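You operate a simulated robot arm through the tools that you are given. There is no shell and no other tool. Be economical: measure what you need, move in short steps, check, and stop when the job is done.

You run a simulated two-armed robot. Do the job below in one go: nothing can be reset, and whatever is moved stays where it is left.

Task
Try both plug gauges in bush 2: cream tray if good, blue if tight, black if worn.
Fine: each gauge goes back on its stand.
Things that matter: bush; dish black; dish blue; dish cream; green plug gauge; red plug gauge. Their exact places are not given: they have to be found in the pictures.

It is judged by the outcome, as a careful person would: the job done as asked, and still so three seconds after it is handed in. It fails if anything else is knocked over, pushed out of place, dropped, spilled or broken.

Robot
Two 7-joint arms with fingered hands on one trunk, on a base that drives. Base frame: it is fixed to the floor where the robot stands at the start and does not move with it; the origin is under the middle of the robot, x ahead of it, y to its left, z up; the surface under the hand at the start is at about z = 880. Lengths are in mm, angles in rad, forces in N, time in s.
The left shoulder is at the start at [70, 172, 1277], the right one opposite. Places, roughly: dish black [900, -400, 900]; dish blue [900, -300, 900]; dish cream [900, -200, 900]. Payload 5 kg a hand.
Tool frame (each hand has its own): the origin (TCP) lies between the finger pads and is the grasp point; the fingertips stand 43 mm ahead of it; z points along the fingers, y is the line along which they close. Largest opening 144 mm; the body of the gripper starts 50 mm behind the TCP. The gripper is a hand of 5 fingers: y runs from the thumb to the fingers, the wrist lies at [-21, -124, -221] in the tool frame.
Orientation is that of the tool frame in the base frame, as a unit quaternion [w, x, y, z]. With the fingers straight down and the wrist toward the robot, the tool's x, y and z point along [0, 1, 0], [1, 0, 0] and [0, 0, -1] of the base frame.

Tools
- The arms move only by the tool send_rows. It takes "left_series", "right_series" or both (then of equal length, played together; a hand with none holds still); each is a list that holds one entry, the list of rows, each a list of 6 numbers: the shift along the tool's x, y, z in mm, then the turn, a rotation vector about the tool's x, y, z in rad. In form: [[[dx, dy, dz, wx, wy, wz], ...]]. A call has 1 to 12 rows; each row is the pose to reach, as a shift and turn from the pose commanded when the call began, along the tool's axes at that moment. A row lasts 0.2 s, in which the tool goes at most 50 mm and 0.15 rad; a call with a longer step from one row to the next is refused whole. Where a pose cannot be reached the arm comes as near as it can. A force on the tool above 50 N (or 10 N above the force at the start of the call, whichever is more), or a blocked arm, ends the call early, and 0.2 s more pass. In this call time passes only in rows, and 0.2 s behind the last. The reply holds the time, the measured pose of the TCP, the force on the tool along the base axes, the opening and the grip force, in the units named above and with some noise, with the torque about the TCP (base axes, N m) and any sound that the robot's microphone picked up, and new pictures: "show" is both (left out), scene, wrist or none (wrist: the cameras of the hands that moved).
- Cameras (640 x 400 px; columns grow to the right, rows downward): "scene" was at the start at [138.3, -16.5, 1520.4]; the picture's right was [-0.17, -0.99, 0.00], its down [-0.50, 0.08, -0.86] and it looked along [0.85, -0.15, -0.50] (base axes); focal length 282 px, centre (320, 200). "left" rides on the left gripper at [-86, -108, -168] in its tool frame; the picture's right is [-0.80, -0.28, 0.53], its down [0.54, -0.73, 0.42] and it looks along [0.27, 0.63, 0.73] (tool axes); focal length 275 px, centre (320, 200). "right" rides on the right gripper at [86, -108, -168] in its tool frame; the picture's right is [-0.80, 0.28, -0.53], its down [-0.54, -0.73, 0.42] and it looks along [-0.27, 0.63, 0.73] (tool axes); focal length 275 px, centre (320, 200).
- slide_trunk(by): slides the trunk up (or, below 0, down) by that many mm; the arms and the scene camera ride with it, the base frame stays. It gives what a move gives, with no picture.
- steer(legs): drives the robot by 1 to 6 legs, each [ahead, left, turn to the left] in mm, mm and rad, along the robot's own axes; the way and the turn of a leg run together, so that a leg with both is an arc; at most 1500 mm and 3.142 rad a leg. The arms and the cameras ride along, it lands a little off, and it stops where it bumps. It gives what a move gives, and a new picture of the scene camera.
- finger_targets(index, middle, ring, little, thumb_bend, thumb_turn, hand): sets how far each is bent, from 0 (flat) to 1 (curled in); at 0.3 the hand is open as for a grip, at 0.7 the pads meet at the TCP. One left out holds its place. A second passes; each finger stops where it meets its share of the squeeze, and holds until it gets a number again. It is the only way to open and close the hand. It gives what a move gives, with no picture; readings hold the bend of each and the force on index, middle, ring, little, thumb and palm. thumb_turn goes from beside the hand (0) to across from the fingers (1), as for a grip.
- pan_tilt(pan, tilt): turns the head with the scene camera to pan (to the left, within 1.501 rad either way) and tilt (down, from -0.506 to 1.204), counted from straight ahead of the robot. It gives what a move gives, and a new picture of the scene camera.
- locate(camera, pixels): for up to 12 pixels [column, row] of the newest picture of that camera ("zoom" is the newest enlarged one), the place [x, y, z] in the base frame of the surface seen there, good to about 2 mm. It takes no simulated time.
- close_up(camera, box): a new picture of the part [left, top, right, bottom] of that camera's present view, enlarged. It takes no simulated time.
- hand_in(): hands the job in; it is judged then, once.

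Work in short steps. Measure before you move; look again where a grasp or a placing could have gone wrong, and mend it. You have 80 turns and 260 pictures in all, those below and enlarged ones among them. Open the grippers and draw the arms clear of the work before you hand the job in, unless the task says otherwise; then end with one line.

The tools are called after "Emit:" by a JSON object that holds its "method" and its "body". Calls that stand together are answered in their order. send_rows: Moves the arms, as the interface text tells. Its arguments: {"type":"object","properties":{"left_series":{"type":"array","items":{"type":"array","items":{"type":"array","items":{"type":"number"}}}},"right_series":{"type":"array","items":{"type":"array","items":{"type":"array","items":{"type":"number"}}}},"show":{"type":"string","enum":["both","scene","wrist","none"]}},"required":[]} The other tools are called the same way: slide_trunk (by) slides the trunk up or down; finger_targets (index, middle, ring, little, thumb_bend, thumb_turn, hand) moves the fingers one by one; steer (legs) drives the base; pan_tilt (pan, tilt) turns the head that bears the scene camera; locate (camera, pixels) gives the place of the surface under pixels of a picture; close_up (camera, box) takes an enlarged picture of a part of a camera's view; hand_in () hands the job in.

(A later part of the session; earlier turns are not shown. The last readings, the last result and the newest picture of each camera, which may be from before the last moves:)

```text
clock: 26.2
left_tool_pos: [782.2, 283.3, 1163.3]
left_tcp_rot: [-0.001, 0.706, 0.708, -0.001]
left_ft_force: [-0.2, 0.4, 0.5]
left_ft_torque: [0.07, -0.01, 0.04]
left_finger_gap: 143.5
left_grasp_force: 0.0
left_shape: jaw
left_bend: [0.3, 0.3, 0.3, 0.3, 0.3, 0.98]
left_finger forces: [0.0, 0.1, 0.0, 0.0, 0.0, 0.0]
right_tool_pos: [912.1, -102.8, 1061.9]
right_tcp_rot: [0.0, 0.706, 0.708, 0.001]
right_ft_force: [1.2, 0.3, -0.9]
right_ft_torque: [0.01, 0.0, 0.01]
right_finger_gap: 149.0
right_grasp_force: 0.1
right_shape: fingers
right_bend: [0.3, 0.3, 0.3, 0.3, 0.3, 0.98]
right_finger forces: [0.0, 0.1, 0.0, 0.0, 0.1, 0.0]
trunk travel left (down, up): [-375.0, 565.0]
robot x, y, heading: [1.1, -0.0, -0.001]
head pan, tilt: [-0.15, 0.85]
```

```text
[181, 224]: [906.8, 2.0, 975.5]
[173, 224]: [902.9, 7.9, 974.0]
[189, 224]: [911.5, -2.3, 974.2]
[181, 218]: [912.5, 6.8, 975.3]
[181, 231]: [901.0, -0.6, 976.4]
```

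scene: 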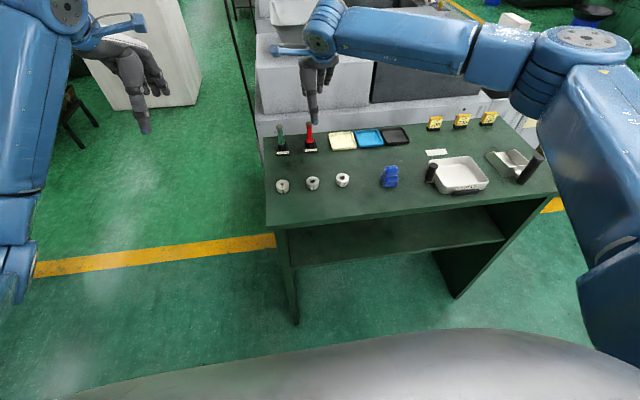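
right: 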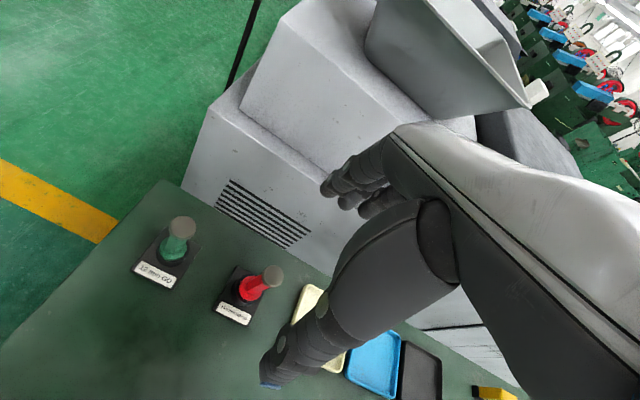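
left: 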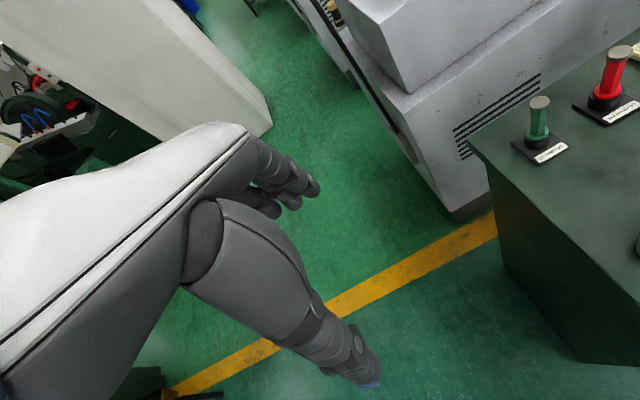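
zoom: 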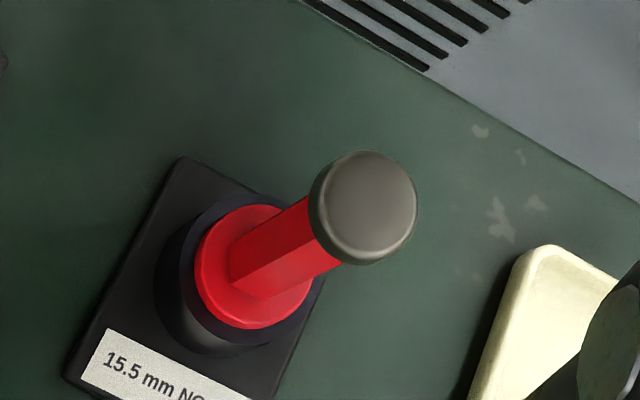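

Red axis ≈ (907,-94.3). Descend to TCP z≈948, with the hand ~6 mm farther in x than last time relative to the gauge so thumb and index meet it evenly.

Emit:
{"method": "send_rows", "body": {"right_series": [[[1, 1, 30, 0, 0, 0], [1, 1, 60, 0, 0, 0], [1, 1, 90, 0, 0, 0], [1, 1, 114, 0, 0, 0]]], "show": "none"}}

Emit:
{"method": "finger_targets", "body": {"hand": "right", "index": 0.6, "middle": 0.5, "thumb_bend": 0.6}}

Emit:
{"method": "close_up", "body": {"camera": "right", "box": [250, 180, 410, 280]}}

Emit:
{"method": "close_up", "body": {"camera": "scene", "box": [266, 110, 346, 160]}}

```text
clock: 27.2
left_tool_pos: [781.7, 285.0, 1163.3]
left_tcp_rot: [-0.001, 0.707, 0.707, -0.001]
left_ft_force: [0.1, 0.1, 0.6]
left_ft_torque: [0.07, 0.04, -0.01]
left_finger_gap: 143.3
left_grasp_force: 0.0
left_shape: jaw
left_bend: [0.3, 0.3, 0.3, 0.3, 0.3, 0.98]
left_finger forces: [0.1, 0.0, 0.0, 0.1, 0.0, 0.0]
right_tool_pos: [914.0, -102.2, 947.4]
right_tcp_rot: [0.0, 0.707, 0.707, -0.001]
right_ft_force: [0.2, -0.7, -0.8]
right_ft_torque: [-0.02, -0.02, -0.02]
right_finger_gap: 149.2
right_grasp_force: 0.0
right_shape: fingers
right_bend: [0.3, 0.3, 0.3, 0.3, 0.3, 0.98]
right_finger forces: [0.0, 0.1, 0.0, 0.0, 0.0, 0.1]
trunk travel left (down, up): [-375.0, 565.0]
robot x, y, heading: [-1.5, -1.8, -0.001]
head pan, tilt: [-0.15, 0.85]
```

```text
clock: 28.2
left_tool_pos: [782.7, 284.5, 1163.5]
left_tcp_rot: [0.001, 0.707, 0.707, 0.0]
left_ft_force: [0.6, 0.2, 0.3]
left_ft_torque: [-0.01, -0.01, 0.01]
left_finger_gap: 143.7
left_grasp_force: 0.0
left_shape: jaw
left_bend: [0.3, 0.3, 0.3, 0.3, 0.3, 0.98]
left_finger forces: [0.0, 0.1, 0.0, 0.0, 0.0, 0.0]
right_tool_pos: [913.1, -101.3, 947.7]
right_tcp_rot: [0.0, 0.707, 0.707, 0.0]
right_ft_force: [-0.6, 0.8, -0.1]
right_ft_torque: [0.04, 0.02, 0.0]
right_finger_gap: 44.5
right_grasp_force: 0.4
right_shape: fingers
right_bend: [0.6, 0.5, 0.3, 0.3, 0.59, 0.98]
right_finger forces: [0.1, 0.0, 0.0, 0.0, 1.0, 0.0]
trunk travel left (down, up): [-375.0, 565.0]
robot x, y, heading: [0.6, 1.1, 0.001]
head pan, tilt: [-0.15, 0.85]
```

```text
4.00 times, centred on (330, 230) of right
```

zoom: 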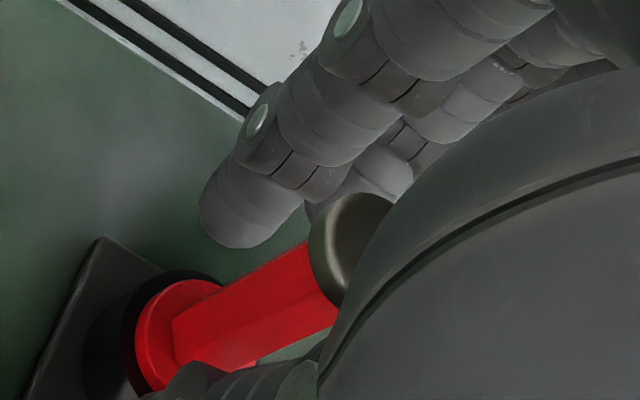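

```text
8.00 times, centred on (306, 135) of scene
```

zoom: 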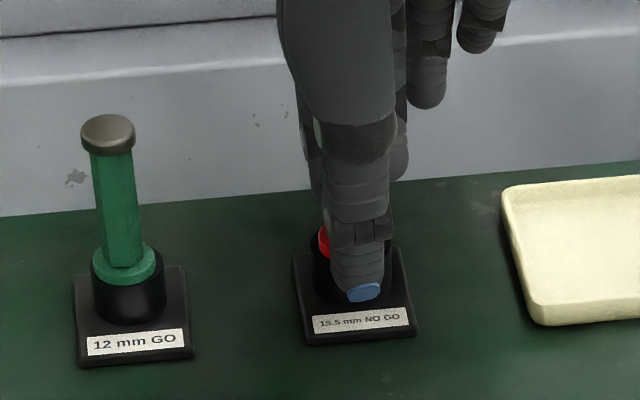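

The thumb already touches (1 N) at 0.59 while the index is still clear: the thumb tip is probably against the socket/flange. Open slightly, raise 7 mm and back off 5 mm, then close.

Emit:
{"method": "finger_targets", "body": {"hand": "right", "index": 0.55, "thumb_bend": 0.5}}

Emit:
{"method": "send_rows", "body": {"right_series": [[[0, -3, -4, 0, 0, 0], [0, -5, -7, 0, 0, 0]]], "show": "none"}}

Emit:
{"method": "finger_targets", "body": {"hand": "right", "index": 0.62, "thumb_bend": 0.62}}

Emit:
{"method": "close_up", "body": {"camera": "right", "box": [250, 180, 410, 280]}}

```text
clock: 29.2
left_tool_pos: [782.2, 284.3, 1162.8]
left_tcp_rot: [-0.001, 0.707, 0.707, 0.0]
left_ft_force: [0.3, -0.1, -0.6]
left_ft_torque: [0.01, 0.0, 0.0]
left_finger_gap: 143.5
left_grasp_force: 0.1
left_shape: jaw
left_bend: [0.3, 0.3, 0.3, 0.3, 0.3, 0.98]
left_finger forces: [0.0, 0.1, 0.1, 0.1, 0.0, 0.1]
right_tool_pos: [913.4, -101.1, 948.0]
right_tcp_rot: [0.0, 0.707, 0.707, 0.0]
right_ft_force: [-0.3, -0.1, -1.2]
right_ft_torque: [0.0, 0.02, -0.03]
right_finger_gap: 69.0
right_grasp_force: 0.0
right_shape: fingers
right_bend: [0.55, 0.5, 0.3, 0.3, 0.5, 0.98]
right_finger forces: [0.0, 0.0, 0.0, 0.0, 0.1, 0.1]
trunk travel left (down, up): [-375.0, 565.0]
robot x, y, heading: [0.7, -1.4, -0.005]
head pan, tilt: [-0.15, 0.85]
```

```text
clock: 29.8
left_tool_pos: [781.5, 285.4, 1163.4]
left_tcp_rot: [0.0, 0.707, 0.707, 0.0]
left_ft_force: [-0.4, -1.2, 0.3]
left_ft_torque: [0.02, 0.05, -0.01]
left_finger_gap: 143.5
left_grasp_force: 0.1
left_shape: jaw
left_bend: [0.3, 0.3, 0.3, 0.3, 0.3, 0.98]
left_finger forces: [0.0, 0.0, 0.1, 0.1, 0.0, 0.0]
right_tool_pos: [908.7, -100.4, 954.3]
right_tcp_rot: [0.0, 0.707, 0.707, 0.001]
right_ft_force: [-0.2, -0.8, -0.3]
right_ft_torque: [0.0, 0.03, 0.04]
right_finger_gap: 68.8
right_grasp_force: 0.1
right_shape: fingers
right_bend: [0.55, 0.5, 0.3, 0.3, 0.5, 0.98]
right_finger forces: [0.0, 0.0, 0.0, 0.0, 0.0, 0.0]
trunk travel left (down, up): [-375.0, 565.0]
robot x, y, heading: [-2.1, 0.8, -0.001]
head pan, tilt: [-0.15, 0.85]
```

```text
clock: 30.8
left_tool_pos: [782.6, 284.5, 1162.9]
left_tcp_rot: [0.0, 0.707, 0.707, 0.0]
left_ft_force: [-0.4, 0.4, 1.0]
left_ft_torque: [0.01, -0.03, -0.01]
left_finger_gap: 143.8
left_grasp_force: 0.1
left_shape: jaw
left_bend: [0.3, 0.3, 0.3, 0.3, 0.3, 0.98]
left_finger forces: [0.1, 0.0, 0.0, 0.0, 0.1, 0.0]
right_tool_pos: [909.3, -100.2, 954.8]
right_tcp_rot: [0.0, 0.707, 0.708, -0.001]
right_ft_force: [0.3, 0.5, 0.2]
right_ft_torque: [0.01, 0.02, 0.02]
right_finger_gap: 36.3
right_grasp_force: 0.0
right_shape: fingers
right_bend: [0.62, 0.5, 0.3, 0.3, 0.62, 0.98]
right_finger forces: [0.1, 0.1, 0.1, 0.1, 0.0, 0.1]
trunk travel left (down, up): [-375.0, 565.0]
robot x, y, heading: [-2.1, -0.9, -0.001]
head pan, tilt: [-0.15, 0.85]
```

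```text
4.00 times, centred on (330, 230) of right
```

zoom: 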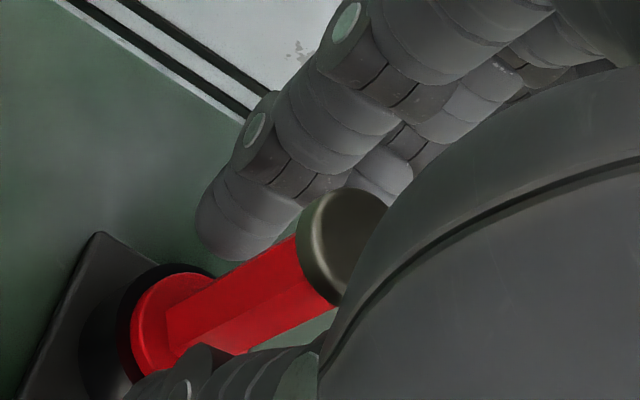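

No contact now and the handle lies between thumb and index. Close to grip.

Emit:
{"method": "finger_targets", "body": {"hand": "right", "index": 0.76, "thumb_bend": 0.76}}

Emit:
{"method": "close_up", "body": {"camera": "right", "box": [250, 180, 410, 280]}}

Emit:
{"method": "close_up", "body": {"camera": "scene", "box": [266, 110, 346, 160]}}

```text
clock: 31.8
left_tool_pos: [781.9, 284.1, 1163.7]
left_tcp_rot: [0.0, 0.707, 0.707, 0.0]
left_ft_force: [-0.3, 0.3, 0.6]
left_ft_torque: [0.02, 0.0, 0.01]
left_finger_gap: 143.7
left_grasp_force: 0.0
left_shape: jaw
left_bend: [0.3, 0.3, 0.3, 0.3, 0.3, 0.98]
left_finger forces: [0.0, 0.0, 0.1, 0.0, 0.0, 0.0]
right_tool_pos: [909.3, -101.2, 955.3]
right_tcp_rot: [0.0, 0.707, 0.707, 0.0]
right_ft_force: [-3.9, -1.4, -0.2]
right_ft_torque: [-0.02, 0.21, 0.02]
right_finger_gap: 16.7
right_grasp_force: 11.0
right_shape: fingers
right_bend: [0.64, 0.5, 0.3, 0.3, 0.7, 0.97]
right_finger forces: [9.7, 0.0, 0.0, 0.0, 13.8, 0.0]
trunk travel left (down, up): [-375.0, 565.0]
robot x, y, heading: [-1.7, -0.4, -0.002]
head pan, tilt: [-0.15, 0.85]
```

```text
4.00 times, centred on (330, 230) of right
```

zoom: 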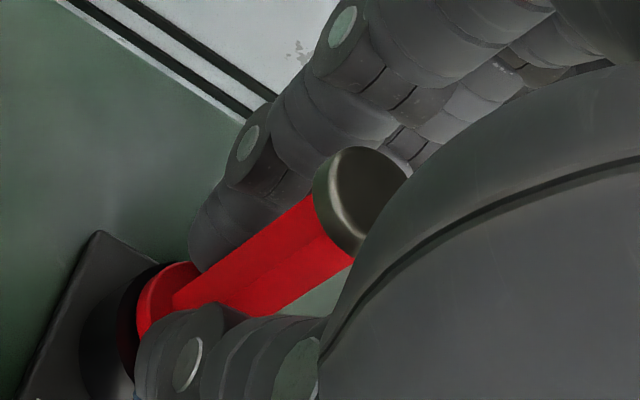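

```text
8.00 times, centred on (306, 135) of scene
```

zoom: 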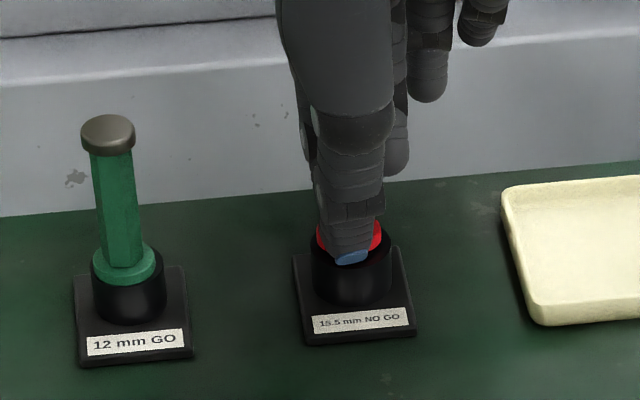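

Gripped (10–14 N). Lift slowly out of the stand and check the tilt.

Emit:
{"method": "send_rows", "body": {"right_series": [[[0, 0, -6, 0, 0, 0], [0, 0, -14, 0, 0, 0], [0, 0, -24, 0, 0, 0], [0, 0, -40, 0, 0, 0], [0, 0, -65, 0, 0, 0], [0, 0, -90, 0, 0, 0]]], "show": "wrist"}}

Emit:
{"method": "close_up", "body": {"camera": "right", "box": [240, 205, 352, 275]}}

```text
clock: 33.2
left_tool_pos: [781.8, 285.0, 1163.4]
left_tcp_rot: [0.0, 0.708, 0.707, 0.001]
left_ft_force: [0.2, 0.1, -0.1]
left_ft_torque: [-0.03, 0.0, 0.0]
left_finger_gap: 143.6
left_grasp_force: 0.0
left_shape: jaw
left_bend: [0.3, 0.3, 0.3, 0.3, 0.3, 0.98]
left_finger forces: [0.0, 0.1, 0.0, 0.0, 0.0, 0.0]
right_tool_pos: [909.3, -100.3, 1044.7]
right_tcp_rot: [0.0, 0.707, 0.707, 0.0]
right_ft_force: [-1.7, -0.2, -1.1]
right_ft_torque: [0.01, 0.01, -0.02]
right_finger_gap: 17.1
right_grasp_force: 11.0
right_shape: fingers
right_bend: [0.64, 0.5, 0.3, 0.3, 0.71, 0.97]
right_finger forces: [11.4, 0.1, 0.0, 0.0, 11.0, 0.0]
trunk travel left (down, up): [-375.0, 565.0]
robot x, y, heading: [-0.3, 1.9, 0.002]
head pan, tilt: [-0.15, 0.85]
```

right: 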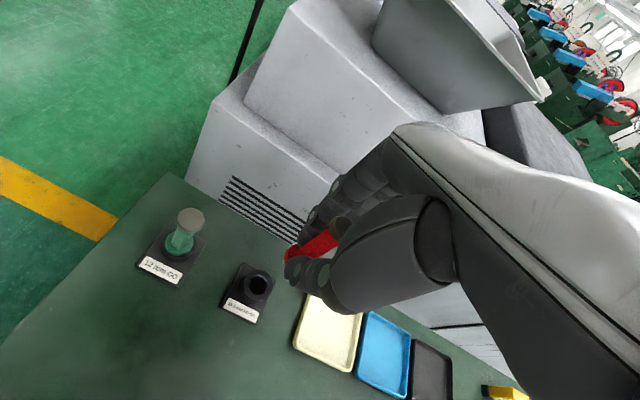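

```text
5.71 times, centred on (296, 240) of right
```

zoom: 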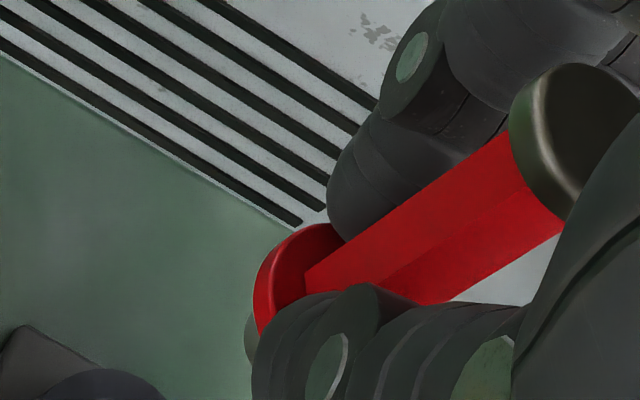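

Measure the red handle's edges, flange and plug.

Emit:
{"method": "locate", "body": {"camera": "zoom", "pixels": [[390, 283], [440, 250], [490, 215], [525, 193], [308, 268], [400, 205], [500, 137], [262, 300], [290, 240], [249, 345], [580, 110], [545, 75]]}}

```text
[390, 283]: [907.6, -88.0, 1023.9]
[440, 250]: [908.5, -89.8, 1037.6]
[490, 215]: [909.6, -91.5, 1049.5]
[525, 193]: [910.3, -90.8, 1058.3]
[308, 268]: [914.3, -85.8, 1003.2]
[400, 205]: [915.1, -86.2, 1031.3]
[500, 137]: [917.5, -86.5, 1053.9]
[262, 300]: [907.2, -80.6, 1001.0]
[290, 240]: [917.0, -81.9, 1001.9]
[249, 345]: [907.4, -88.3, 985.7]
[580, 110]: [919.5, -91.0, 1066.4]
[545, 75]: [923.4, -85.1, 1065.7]
```

Tilt is ~0.07 in x and slight in y; axis ≈ (915,-94.5) at TCP height. Carry it over bush 2, straightening on the way, then lower to just above.

Emit:
{"method": "send_rows", "body": {"right_series": [[[-15, -40, 0, 0, 0, 0], [-30, -80, 0, -0.03, -0.01, 0], [-46, -120, 0, -0.07, -0.02, 0], [-61, -160, 0, -0.07, -0.02, 0], [-76, -199, 0, -0.07, -0.02, 0], [-76, -200, 25, -0.07, -0.02, 0], [-76, -200, 45, -0.07, -0.02, 0]]], "show": "wrist"}}

Emit:
{"method": "close_up", "body": {"camera": "right", "box": [240, 205, 352, 275]}}

Emit:
{"method": "locate", "body": {"camera": "zoom", "pixels": [[390, 283], [440, 250], [490, 215], [525, 193], [308, 268], [400, 205], [500, 137], [262, 300], [290, 240], [249, 345], [580, 110], [545, 75]]}}

Emit:
{"method": "close_up", "body": {"camera": "right", "box": [228, 245, 308, 305]}}

```text
clock: 34.8
left_tool_pos: [783.8, 284.2, 1163.2]
left_tcp_rot: [0.0, 0.707, 0.707, 0.0]
left_ft_force: [0.1, -0.4, 0.2]
left_ft_torque: [-0.01, 0.0, 0.02]
left_finger_gap: 143.4
left_grasp_force: 0.0
left_shape: jaw
left_bend: [0.3, 0.3, 0.3, 0.3, 0.3, 0.98]
left_finger forces: [0.0, 0.0, 0.0, 0.1, 0.0, 0.0]
right_tool_pos: [707.8, -177.1, 996.3]
right_tcp_rot: [0.032, 0.707, 0.706, 0.019]
right_ft_force: [0.3, 0.0, -1.0]
right_ft_torque: [0.0, 0.03, 0.0]
right_finger_gap: 16.9
right_grasp_force: 11.2
right_shape: fingers
right_bend: [0.63, 0.5, 0.3, 0.3, 0.71, 0.97]
right_finger forces: [11.3, 0.0, 0.0, 0.1, 10.9, 0.0]
trunk travel left (down, up): [-375.0, 565.0]
robot x, y, heading: [-1.2, -3.2, 0.004]
head pan, tilt: [-0.15, 0.85]
```

right: 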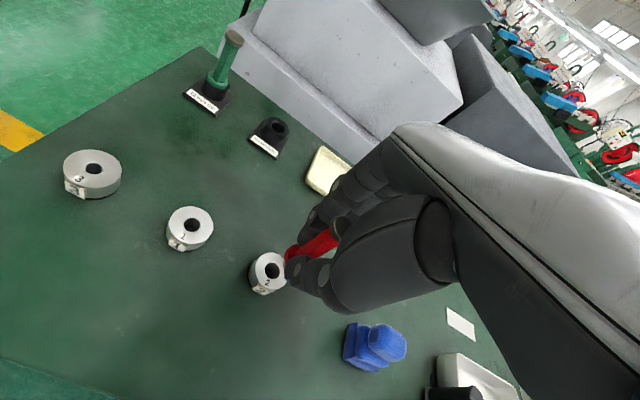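

```text
5.71 times, centred on (296, 240) of right
```

zoom: 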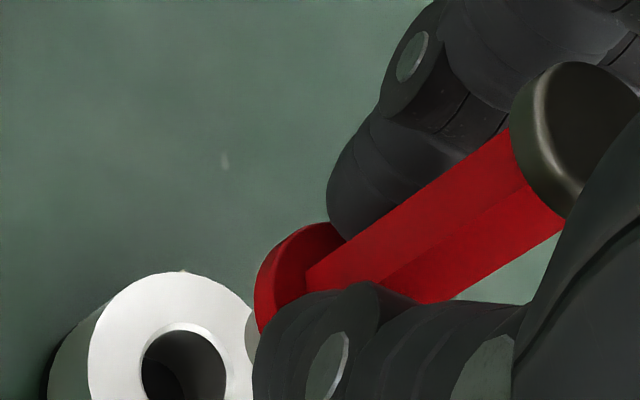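

```text
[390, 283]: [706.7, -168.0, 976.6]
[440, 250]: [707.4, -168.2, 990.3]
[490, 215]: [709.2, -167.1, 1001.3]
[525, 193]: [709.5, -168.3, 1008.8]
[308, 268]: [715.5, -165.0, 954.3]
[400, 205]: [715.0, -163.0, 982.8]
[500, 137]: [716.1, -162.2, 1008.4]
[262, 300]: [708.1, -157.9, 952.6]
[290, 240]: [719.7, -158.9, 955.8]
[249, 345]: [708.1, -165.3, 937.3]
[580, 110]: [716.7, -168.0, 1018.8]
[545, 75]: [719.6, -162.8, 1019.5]
```

```text
6.67 times, centred on (268, 275) of right
```

zoom: 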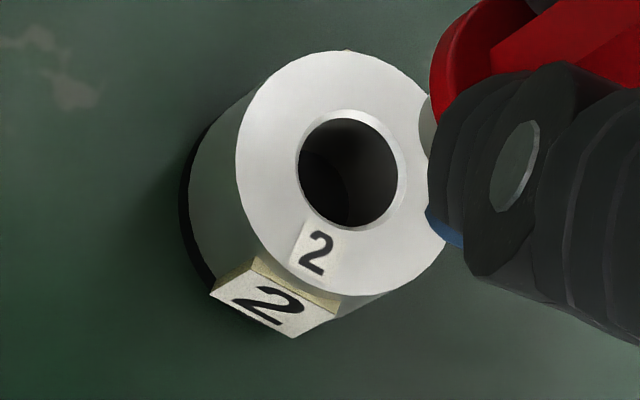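

Compute: remaining tilt ≈0.044 rad in x and +0.017 in y. Measure the bush rim in this zoom first.

Emit:
{"method": "locate", "body": {"camera": "zoom", "pixels": [[239, 150], [400, 280], [345, 54], [345, 291], [255, 220], [415, 90], [300, 165], [397, 175], [350, 120], [350, 224]]}}

Emit:
{"method": "send_rows", "body": {"right_series": [[[0, 0, 0, -0.044, 0.017, 0]]], "show": "wrist"}}

Emit:
{"method": "close_up", "body": {"camera": "right", "box": [256, 205, 352, 265]}}

Emit:
{"method": "locate", "body": {"camera": "zoom", "pixels": [[360, 320], [420, 282], [500, 230], [540, 202], [250, 310], [380, 215], [500, 132], [200, 350], [225, 285], [240, 265], [605, 100], [560, 60]]}}

```text
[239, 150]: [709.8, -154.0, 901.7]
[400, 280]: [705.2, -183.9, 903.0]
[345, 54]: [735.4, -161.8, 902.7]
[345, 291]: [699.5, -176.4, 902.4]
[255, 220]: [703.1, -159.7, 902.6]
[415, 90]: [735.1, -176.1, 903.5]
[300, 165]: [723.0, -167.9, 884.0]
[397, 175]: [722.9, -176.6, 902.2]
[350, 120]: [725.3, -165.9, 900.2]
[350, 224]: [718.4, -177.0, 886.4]
```

```text
clock: 35.2
left_tool_pos: [782.1, 284.0, 1163.0]
left_tcp_rot: [0.0, 0.707, 0.707, 0.0]
left_ft_force: [0.6, -0.6, 0.9]
left_ft_torque: [-0.01, -0.04, -0.01]
left_finger_gap: 143.6
left_grasp_force: 0.0
left_shape: jaw
left_bend: [0.3, 0.3, 0.3, 0.3, 0.3, 0.98]
left_finger forces: [0.1, 0.0, 0.1, 0.0, 0.0, 0.0]
right_tool_pos: [708.6, -175.9, 997.8]
right_tcp_rot: [0.041, 0.705, 0.707, 0.04]
right_ft_force: [0.0, 0.7, -0.2]
right_ft_torque: [0.02, 0.02, -0.01]
right_finger_gap: 16.8
right_grasp_force: 11.5
right_shape: fingers
right_bend: [0.63, 0.5, 0.3, 0.3, 0.71, 0.97]
right_finger forces: [11.2, 0.0, 0.1, 0.0, 10.8, 0.0]
trunk travel left (down, up): [-375.0, 565.0]
robot x, y, heading: [-0.1, 0.9, -0.001]
head pan, tilt: [-0.15, 0.85]
```

right: 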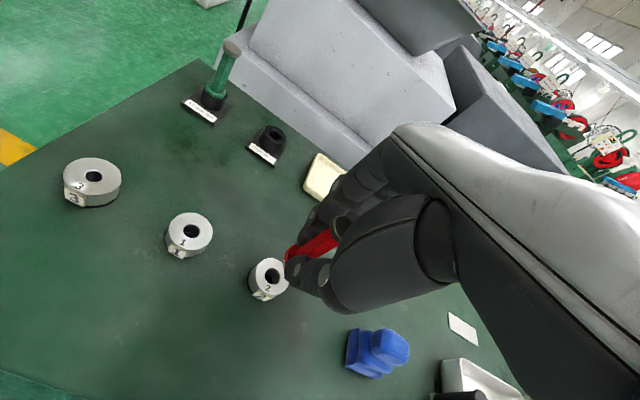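

```text
6.67 times, centred on (304, 235) of right
```

zoom: 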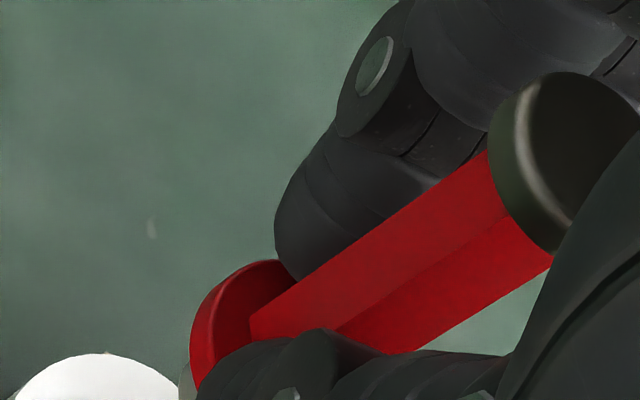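

```text
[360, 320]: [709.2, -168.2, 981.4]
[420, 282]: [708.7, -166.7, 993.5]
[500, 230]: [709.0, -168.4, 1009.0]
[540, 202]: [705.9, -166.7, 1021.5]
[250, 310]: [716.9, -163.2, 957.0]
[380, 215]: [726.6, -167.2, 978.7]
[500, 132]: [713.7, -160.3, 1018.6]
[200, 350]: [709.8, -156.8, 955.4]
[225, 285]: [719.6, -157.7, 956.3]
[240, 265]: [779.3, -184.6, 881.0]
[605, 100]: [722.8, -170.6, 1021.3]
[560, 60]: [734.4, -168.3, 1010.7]
```

Orientation now looks vertical. Measure the bush rim in this new picture for the relative offset.

Emit:
{"method": "close_up", "body": {"camera": "right", "box": [228, 245, 308, 305]}}

Emit:
{"method": "locate", "body": {"camera": "zoom", "pixels": [[239, 190], [345, 92], [345, 332], [258, 250], [420, 140], [395, 320], [300, 110], [300, 305], [390, 105], [425, 155], [435, 140], [440, 100]]}}

```text
6.67 times, centred on (268, 275) of right
```

zoom: 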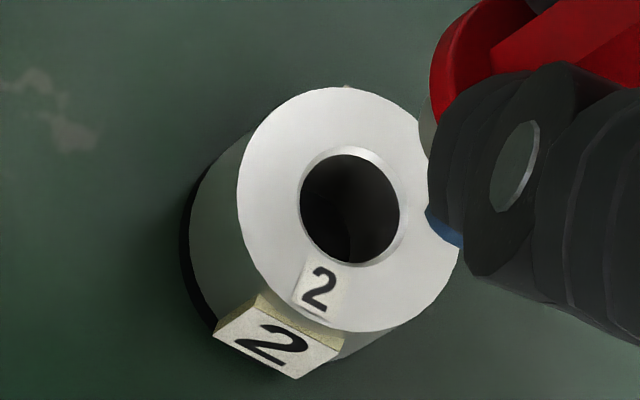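

```text
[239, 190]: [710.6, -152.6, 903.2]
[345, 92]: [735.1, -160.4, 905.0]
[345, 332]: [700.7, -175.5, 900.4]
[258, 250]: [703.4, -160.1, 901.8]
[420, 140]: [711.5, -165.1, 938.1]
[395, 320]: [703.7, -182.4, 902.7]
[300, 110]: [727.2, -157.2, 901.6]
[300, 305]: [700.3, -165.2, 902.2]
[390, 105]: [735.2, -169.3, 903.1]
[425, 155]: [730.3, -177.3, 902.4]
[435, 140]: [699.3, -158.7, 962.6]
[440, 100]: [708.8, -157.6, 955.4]
```

Bush (717.6,-169) vs plug axis (715.6,-171.2): shift (+2,+2.2), lower 22 mm to just above the bore, and check.

Emit:
{"method": "send_rows", "body": {"right_series": [[[2.2, 2, 0.2, 0, 0, 0], [2.2, 0.9, 10, 0, 0, 0], [2.2, -0.5, 22, 0, 0, 0]]], "show": "none"}}

Emit:
{"method": "close_up", "body": {"camera": "right", "box": [240, 225, 320, 275]}}

Emit:
{"method": "locate", "body": {"camera": "zoom", "pixels": [[160, 250], [270, 157], [200, 185], [260, 370], [175, 320], [340, 270], [343, 290], [350, 230], [365, 205], [390, 170], [330, 175], [280, 280]]}}

Emit:
{"method": "close_up", "body": {"camera": "scene", "box": [310, 140, 374, 200]}}

```text
clock: 36.0
left_tool_pos: [782.6, 284.6, 1162.9]
left_tcp_rot: [-0.001, 0.707, 0.707, 0.0]
left_ft_force: [0.1, 0.4, -0.9]
left_ft_torque: [0.03, 0.0, 0.01]
left_finger_gap: 144.0
left_grasp_force: 0.1
left_shape: jaw
left_bend: [0.3, 0.3, 0.3, 0.3, 0.3, 0.98]
left_finger forces: [0.0, 0.0, 0.1, 0.0, 0.1, 0.0]
right_tool_pos: [710.0, -174.9, 977.9]
right_tcp_rot: [0.041, 0.706, 0.706, 0.039]
right_ft_force: [1.2, 0.6, -0.8]
right_ft_torque: [-0.03, 0.04, 0.0]
right_finger_gap: 16.6
right_grasp_force: 11.5
right_shape: fingers
right_bend: [0.63, 0.5, 0.3, 0.3, 0.71, 0.97]
right_finger forces: [11.3, 0.0, 0.0, 0.0, 11.0, 0.1]
trunk travel left (down, up): [-375.0, 565.0]
robot x, y, heading: [-1.7, -0.3, 0.002]
head pan, tilt: [-0.15, 0.85]
```

```text
8.00 times, centred on (280, 250) of right
```

zoom: 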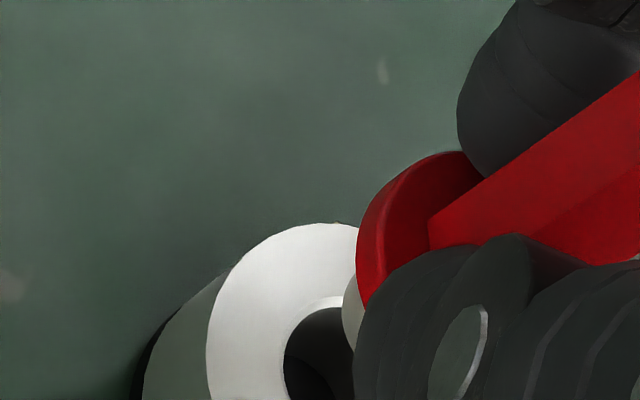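

```text
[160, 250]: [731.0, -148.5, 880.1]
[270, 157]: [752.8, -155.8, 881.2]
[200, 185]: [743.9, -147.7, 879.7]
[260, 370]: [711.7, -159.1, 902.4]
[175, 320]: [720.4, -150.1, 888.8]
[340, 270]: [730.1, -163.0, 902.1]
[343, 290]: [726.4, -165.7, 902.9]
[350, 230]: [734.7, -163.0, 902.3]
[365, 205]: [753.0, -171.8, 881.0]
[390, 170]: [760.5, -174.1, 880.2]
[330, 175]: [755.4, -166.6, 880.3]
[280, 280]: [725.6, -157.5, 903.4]
```

```text
6.67 times, centred on (342, 170) of scene
```

zoom: 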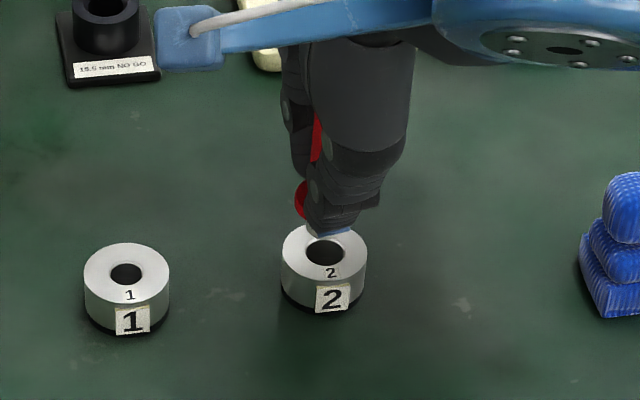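

The plug is nearly lined up (about 0.8 mm correction toward +y/+x). Apply it and lower in small steps, watching force.

Emit:
{"method": "send_rows", "body": {"right_series": [[[0.6, 0.1, 2, 0, 0, 0], [0.6, -0.2, 5, 0, 0, 0], [0.6, -0.5, 8, 0, 0, 0], [0.6, -0.8, 10, 0, 0, 0], [0.6, -1.1, 12, 0, 0, 0]]], "show": "none"}}

Emit:
{"method": "close_up", "body": {"camera": "right", "box": [240, 215, 336, 275]}}

Emit:
{"method": "locate", "body": {"camera": "zoom", "pixels": [[310, 260], [330, 225], [300, 300], [250, 250], [400, 260], [540, 170]]}}

```text
clock: 37.2
left_tool_pos: [783.1, 284.6, 1163.5]
left_tcp_rot: [-0.001, 0.707, 0.707, 0.0]
left_ft_force: [0.7, 0.0, 0.4]
left_ft_torque: [0.01, 0.0, 0.03]
left_finger_gap: 143.7
left_grasp_force: 0.1
left_shape: jaw
left_bend: [0.3, 0.3, 0.3, 0.3, 0.3, 0.98]
left_finger forces: [0.0, 0.0, 0.0, 0.1, 0.1, 0.0]
right_tool_pos: [710.2, -174.2, 966.2]
right_tcp_rot: [0.041, 0.706, 0.706, 0.039]
right_ft_force: [-0.6, -0.7, -1.3]
right_ft_torque: [-0.01, 0.01, 0.02]
right_finger_gap: 16.6
right_grasp_force: 11.4
right_shape: fingers
right_bend: [0.63, 0.5, 0.3, 0.3, 0.71, 0.97]
right_finger forces: [11.1, 0.0, 0.0, 0.0, 11.0, 0.1]
trunk travel left (down, up): [-375.0, 565.0]
robot x, y, heading: [1.9, -0.9, -0.003]
head pan, tilt: [-0.15, 0.85]
```

```text
6.67 times, centred on (288, 245) of right
```

zoom: 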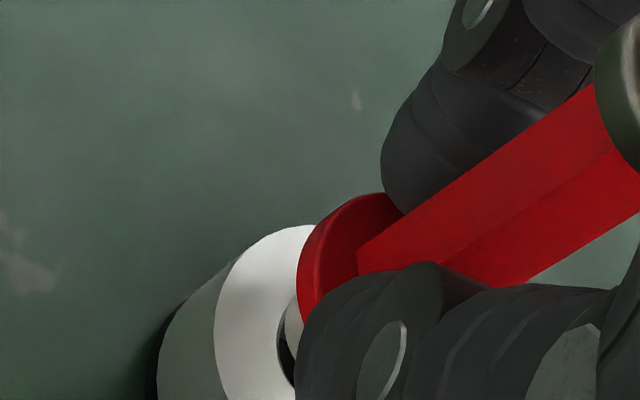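

```text
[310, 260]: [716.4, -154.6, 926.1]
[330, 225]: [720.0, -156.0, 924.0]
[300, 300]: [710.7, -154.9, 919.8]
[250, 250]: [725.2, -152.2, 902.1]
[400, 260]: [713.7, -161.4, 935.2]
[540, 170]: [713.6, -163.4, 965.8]
```

No contact force yet and the plug is at the bore mouth. Continue down 8 mm in small steps.

Emit:
{"method": "send_rows", "body": {"right_series": [[[0, -0.2, 2, 0, 0, 0], [0, -0.5, 4, 0, 0, 0], [0, -0.7, 6, 0, 0, 0], [0, -0.9, 8, 0, 0, 0]]], "show": "none"}}

Emit:
{"method": "close_up", "body": {"camera": "right", "box": [240, 215, 336, 275]}}

Emit:
{"method": "locate", "body": {"camera": "zoom", "pixels": [[310, 260], [330, 225], [300, 300], [250, 250], [400, 260], [540, 170]]}}

Emit:
{"method": "close_up", "body": {"camera": "scene", "box": [310, 140, 374, 200]}}

```text
clock: 38.2
left_tool_pos: [782.5, 285.2, 1163.1]
left_tcp_rot: [-0.001, 0.707, 0.707, 0.0]
left_ft_force: [0.5, 0.2, 0.2]
left_ft_torque: [-0.01, 0.0, 0.0]
left_finger_gap: 143.7
left_grasp_force: 0.1
left_shape: jaw
left_bend: [0.3, 0.3, 0.3, 0.3, 0.3, 0.98]
left_finger forces: [0.0, 0.0, 0.0, 0.1, 0.0, 0.1]
right_tool_pos: [710.6, -174.0, 959.3]
right_tcp_rot: [0.042, 0.706, 0.706, 0.039]
right_ft_force: [0.3, -0.2, 0.1]
right_ft_torque: [-0.05, 0.02, 0.0]
right_finger_gap: 16.4
right_grasp_force: 11.5
right_shape: fingers
right_bend: [0.63, 0.5, 0.3, 0.3, 0.71, 0.97]
right_finger forces: [11.1, 0.0, 0.0, 0.0, 11.3, 0.0]
trunk travel left (down, up): [-375.0, 565.0]
robot x, y, heading: [-1.0, 0.5, -0.004]
head pan, tilt: [-0.15, 0.85]
```

```text
6.67 times, centred on (288, 245) of right
```

zoom: 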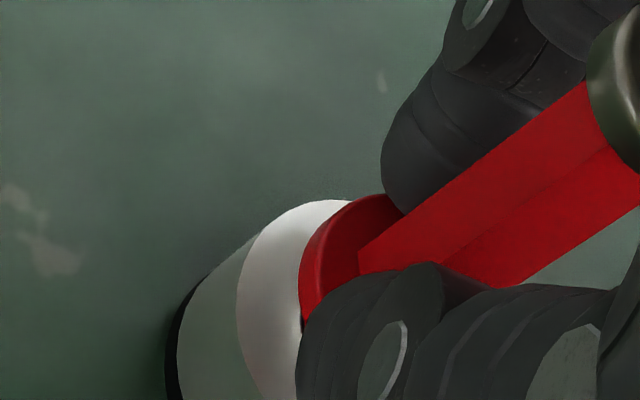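

```text
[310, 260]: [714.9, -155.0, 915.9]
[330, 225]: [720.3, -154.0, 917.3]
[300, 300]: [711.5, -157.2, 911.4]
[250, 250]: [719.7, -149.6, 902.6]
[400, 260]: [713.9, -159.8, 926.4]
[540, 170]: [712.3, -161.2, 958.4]
```

```text
6.67 times, centred on (342, 170) of scene
```

zoom: 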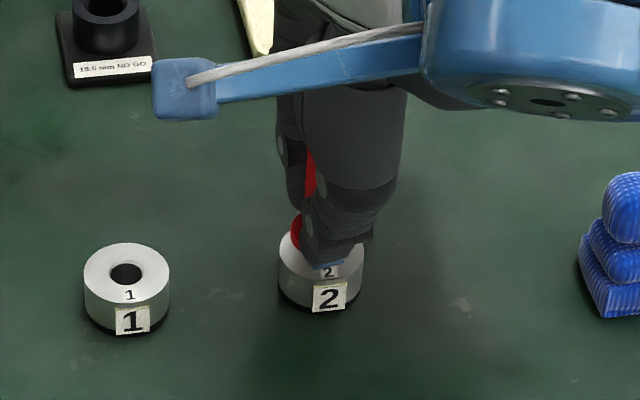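

The bush nudged ~1 mm with the plug, i.e. it has entered. Continue down to see whether the flange seats (z≈903).

Emit:
{"method": "send_rows", "body": {"right_series": [[[0, -0.2, 2, 0, 0, 0], [0, -0.4, 3.5, 0, 0, 0], [0, -0.6, 5, 0, 0, 0], [0, -0.7, 6.5, 0, 0, 0]]], "show": "none"}}

Emit:
{"method": "close_up", "body": {"camera": "right", "box": [240, 215, 336, 275]}}

Emit:
{"method": "locate", "body": {"camera": "zoom", "pixels": [[310, 260], [330, 225], [300, 300], [265, 230], [400, 260], [540, 170]]}}

```text
clock: 39.2
left_tool_pos: [782.7, 285.5, 1163.8]
left_tcp_rot: [0.0, 0.707, 0.707, -0.001]
left_ft_force: [0.0, 0.7, 0.4]
left_ft_torque: [-0.03, -0.03, -0.01]
left_finger_gap: 143.5
left_grasp_force: 0.0
left_shape: jaw
left_bend: [0.3, 0.3, 0.3, 0.3, 0.3, 0.98]
left_finger forces: [0.1, 0.0, 0.0, 0.0, 0.1, 0.0]
right_tool_pos: [711.1, -172.8, 951.3]
right_tcp_rot: [0.042, 0.705, 0.707, 0.039]
right_ft_force: [-0.4, 1.1, -0.2]
right_ft_torque: [0.03, 0.02, 0.0]
right_finger_gap: 16.9
right_grasp_force: 11.7
right_shape: fingers
right_bend: [0.63, 0.5, 0.3, 0.3, 0.71, 0.97]
right_finger forces: [11.2, 0.0, 0.1, 0.0, 11.3, 0.0]
trunk travel left (down, up): [-375.0, 565.0]
robot x, y, heading: [-0.1, -3.2, -0.002]
head pan, tilt: [-0.15, 0.85]
```

```text
6.67 times, centred on (288, 245) of right
```

zoom: 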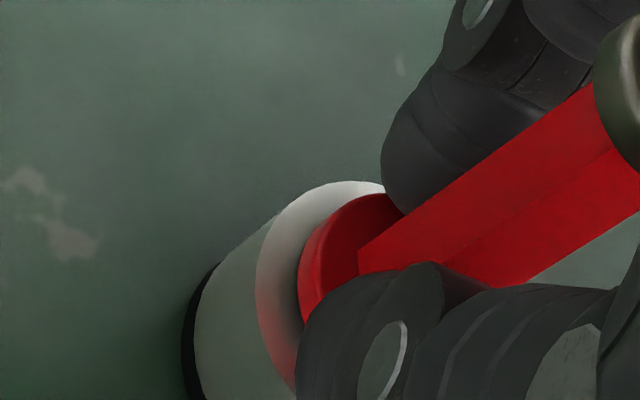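

```text
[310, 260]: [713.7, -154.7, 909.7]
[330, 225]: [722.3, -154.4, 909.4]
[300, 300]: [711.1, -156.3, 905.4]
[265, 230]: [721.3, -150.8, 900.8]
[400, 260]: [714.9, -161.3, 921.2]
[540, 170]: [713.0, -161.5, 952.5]
```

The NO-GO plug goes in fully with no force: bush 2 is worn → black dish. Withdraw straight up and check the bush stays.

Emit:
{"method": "send_rows", "body": {"right_series": [[[0, 0.4, -4, 0, 0, 0], [0, 1.1, -10, 0, 0, 0], [0, 2, -18, 0, 0, 0], [0, 3.4, -30, 0, 0, 0], [0, 6.8, -60, 0, 0, 0], [0, 11.3, -100, 0, 0, 0]]], "show": "both"}}

Emit:
{"method": "close_up", "body": {"camera": "right", "box": [240, 205, 352, 275]}}

Emit:
{"method": "locate", "body": {"camera": "zoom", "pixels": [[390, 285], [440, 250], [490, 215], [525, 193], [308, 273], [400, 208], [262, 300], [290, 245], [249, 345], [580, 110], [545, 80]]}}

```text
clock: 40.6
left_tool_pos: [781.4, 285.6, 1163.2]
left_tcp_rot: [0.0, 0.707, 0.707, 0.0]
left_ft_force: [-0.6, -0.1, 0.0]
left_ft_torque: [0.01, -0.04, 0.0]
left_finger_gap: 143.7
left_grasp_force: 0.0
left_shape: jaw
left_bend: [0.3, 0.3, 0.3, 0.3, 0.3, 0.98]
left_finger forces: [0.1, 0.0, 0.0, 0.1, 0.1, 0.0]
right_tool_pos: [708.1, -171.7, 1053.1]
right_tcp_rot: [0.041, 0.705, 0.707, 0.039]
right_ft_force: [0.0, 0.3, -1.2]
right_ft_torque: [0.02, -0.04, -0.01]
right_finger_gap: 16.6
right_grasp_force: 11.2
right_shape: fingers
right_bend: [0.63, 0.5, 0.3, 0.3, 0.71, 0.97]
right_finger forces: [11.3, 0.0, 0.0, 0.0, 11.2, 0.0]
trunk travel left (down, up): [-375.0, 565.0]
robot x, y, heading: [-0.3, 2.1, 0.001]
head pan, tilt: [-0.15, 0.85]
```

scene: 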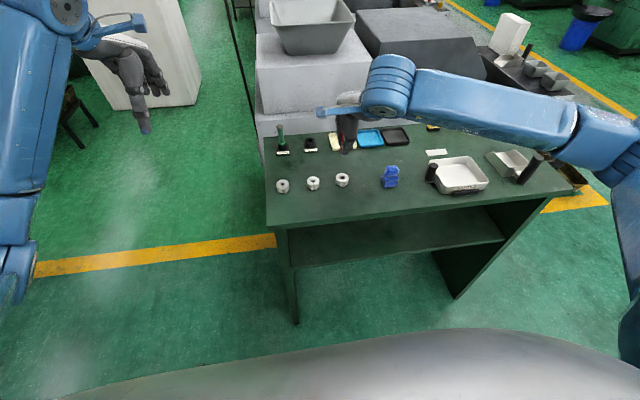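
right: 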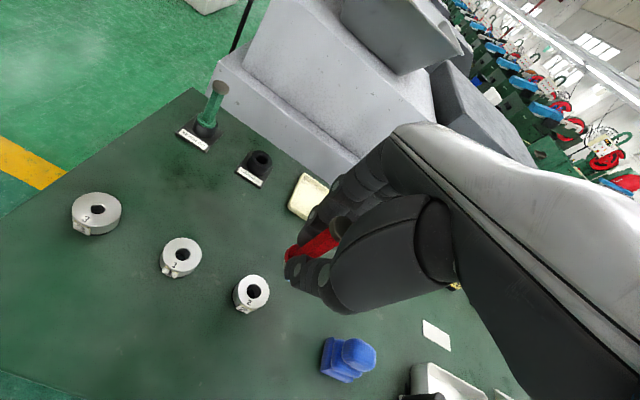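

```text
5.71 times, centred on (296, 240) of right
```

zoom: 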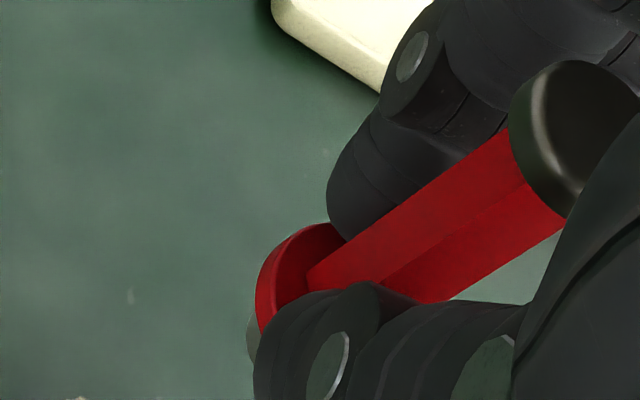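

```text
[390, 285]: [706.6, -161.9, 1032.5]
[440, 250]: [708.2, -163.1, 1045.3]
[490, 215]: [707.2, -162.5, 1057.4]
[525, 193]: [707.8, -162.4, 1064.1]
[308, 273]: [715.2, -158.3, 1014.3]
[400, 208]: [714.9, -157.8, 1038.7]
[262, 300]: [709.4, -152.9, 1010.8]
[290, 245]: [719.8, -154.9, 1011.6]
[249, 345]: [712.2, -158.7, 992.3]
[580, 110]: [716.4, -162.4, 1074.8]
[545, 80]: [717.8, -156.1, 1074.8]
```

Bush stayed put at (252,293). Now carry the red gauge back over its stand: shift ≈ (+192,+72), then lower 30 mm and measure.

Emit:
{"method": "send_rows", "body": {"right_series": [[[14, 38, 4.4, 0, 0, 0], [29, 76, 8.8, 0, 0, 0], [43, 114, 13, 0, 0, 0], [57, 152, 17.4, 0, 0, 0], [72, 190.7, 22, 0, 0, 0], [72, 187.3, 52, 0, 0, 0]]], "show": "wrist"}}

Emit:
{"method": "close_up", "body": {"camera": "right", "box": [240, 205, 352, 275]}}

Emit:
{"method": "locate", "body": {"camera": "zoom", "pixels": [[390, 285], [440, 250], [490, 215], [525, 193], [308, 273], [400, 208], [262, 300], [290, 245], [249, 345], [580, 110], [545, 80]]}}

Emit:
{"method": "close_up", "body": {"camera": "right", "box": [212, 250, 308, 310]}}

```text
clock: 42.0
left_tool_pos: [783.0, 284.3, 1162.4]
left_tcp_rot: [-0.001, 0.707, 0.708, 0.0]
left_ft_force: [-0.2, -0.1, 0.4]
left_ft_torque: [0.06, -0.02, 0.0]
left_finger_gap: 143.6
left_grasp_force: 0.1
left_shape: jaw
left_bend: [0.3, 0.3, 0.3, 0.3, 0.3, 0.98]
left_finger forces: [0.1, 0.0, 0.0, 0.1, 0.1, 0.0]
right_tool_pos: [903.8, -103.7, 1022.1]
right_tcp_rot: [0.041, 0.705, 0.707, 0.04]
right_ft_force: [0.0, -0.4, -0.9]
right_ft_torque: [0.02, -0.01, 0.03]
right_finger_gap: 16.6
right_grasp_force: 11.4
right_shape: fingers
right_bend: [0.63, 0.5, 0.3, 0.3, 0.71, 0.97]
right_finger forces: [11.5, 0.0, 0.0, 0.0, 11.3, 0.1]
trunk travel left (down, up): [-375.0, 565.0]
robot x, y, heading: [-1.4, -1.9, 0.004]
head pan, tilt: [-0.15, 0.85]
```

right: 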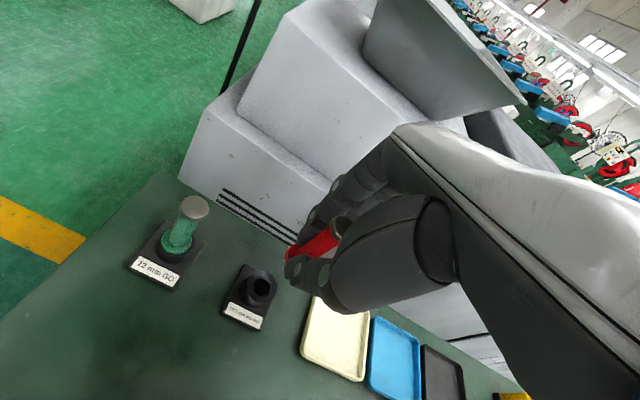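

```text
5.71 times, centred on (296, 240) of right
```

zoom: 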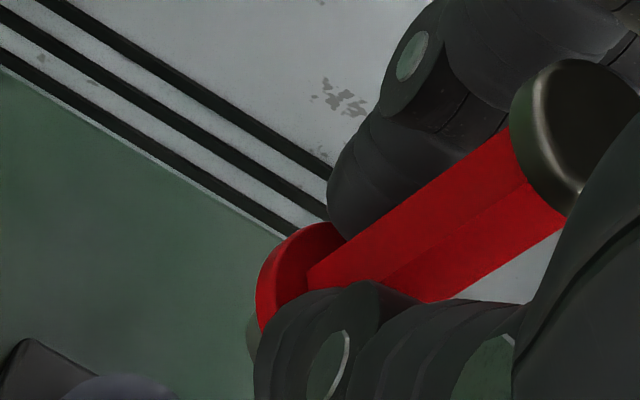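

```text
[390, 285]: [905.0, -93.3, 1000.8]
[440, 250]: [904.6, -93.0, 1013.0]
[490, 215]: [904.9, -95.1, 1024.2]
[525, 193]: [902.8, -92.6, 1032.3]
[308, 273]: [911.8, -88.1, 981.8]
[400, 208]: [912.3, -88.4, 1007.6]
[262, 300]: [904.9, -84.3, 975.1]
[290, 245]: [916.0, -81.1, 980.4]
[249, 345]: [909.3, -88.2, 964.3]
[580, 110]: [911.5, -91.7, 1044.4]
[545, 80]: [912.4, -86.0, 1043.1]
```

```text
6.67 times, centred on (260, 280) of right
```

zoom: 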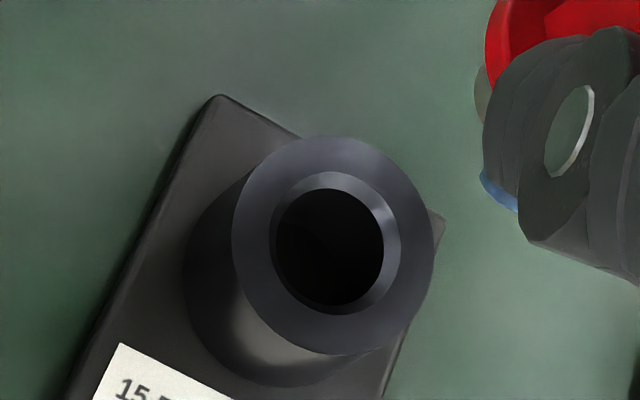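

Emit:
{"method": "locate", "body": {"camera": "zoom", "pixels": [[235, 225], [431, 260], [325, 140], [345, 351], [270, 165], [400, 320], [275, 235], [390, 250], [330, 180], [335, 308]]}}

```text
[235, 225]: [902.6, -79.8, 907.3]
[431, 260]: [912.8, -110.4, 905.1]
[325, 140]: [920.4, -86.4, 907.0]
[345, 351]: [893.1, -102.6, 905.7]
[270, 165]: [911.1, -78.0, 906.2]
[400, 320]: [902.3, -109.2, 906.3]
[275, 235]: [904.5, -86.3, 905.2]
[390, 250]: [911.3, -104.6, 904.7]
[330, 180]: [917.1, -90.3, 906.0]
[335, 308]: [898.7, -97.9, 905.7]
```

Stand centre (907.4,-94.5). The plug itself measures near (905,-94.6), and the image-line check suggests a ~1.5–3 mm move toward +y/+x. Apply (+1.5,+1.5) and lower 36 mm for a close look.

Emit:
{"method": "send_rows", "body": {"right_series": [[[1.5, 1.5, 0.2, 0, 0, 0], [1.5, -0.6, 18, 0, 0, 0], [1.5, -2.6, 36, 0, 0, 0]]], "show": "none"}}

Emit:
{"method": "close_up", "body": {"camera": "right", "box": [240, 230, 304, 290]}}

Emit:
{"method": "close_up", "body": {"camera": "scene", "box": [276, 120, 340, 160]}}

```text
clock: 42.8
left_tool_pos: [783.5, 285.5, 1163.5]
left_tcp_rot: [-0.001, 0.707, 0.707, 0.0]
left_ft_force: [0.8, -0.2, 0.7]
left_ft_torque: [0.04, 0.03, 0.02]
left_finger_gap: 143.6
left_grasp_force: 0.1
left_shape: jaw
left_bend: [0.3, 0.3, 0.3, 0.3, 0.3, 0.98]
left_finger forces: [0.0, 0.0, 0.0, 0.1, 0.0, 0.0]
right_tool_pos: [904.8, -100.2, 984.2]
right_tcp_rot: [0.041, 0.706, 0.706, 0.039]
right_ft_force: [0.0, 0.3, 0.2]
right_ft_torque: [0.01, 0.01, 0.0]
right_finger_gap: 16.5
right_grasp_force: 11.2
right_shape: fingers
right_bend: [0.63, 0.5, 0.3, 0.3, 0.71, 0.97]
right_finger forces: [11.4, 0.0, 0.0, 0.1, 11.3, 0.0]
trunk travel left (down, up): [-375.0, 565.0]
robot x, y, heading: [2.1, -1.8, -0.0]
head pan, tilt: [-0.15, 0.85]
```

```text
6.67 times, centred on (272, 260) of right
```

zoom: 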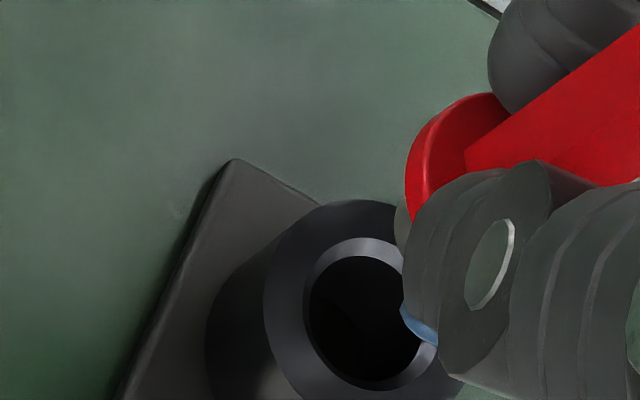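

```text
10.00 times, centred on (308, 140) of scene
```

zoom: 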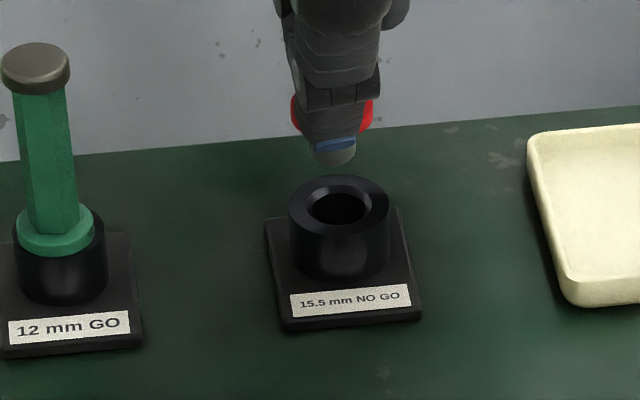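

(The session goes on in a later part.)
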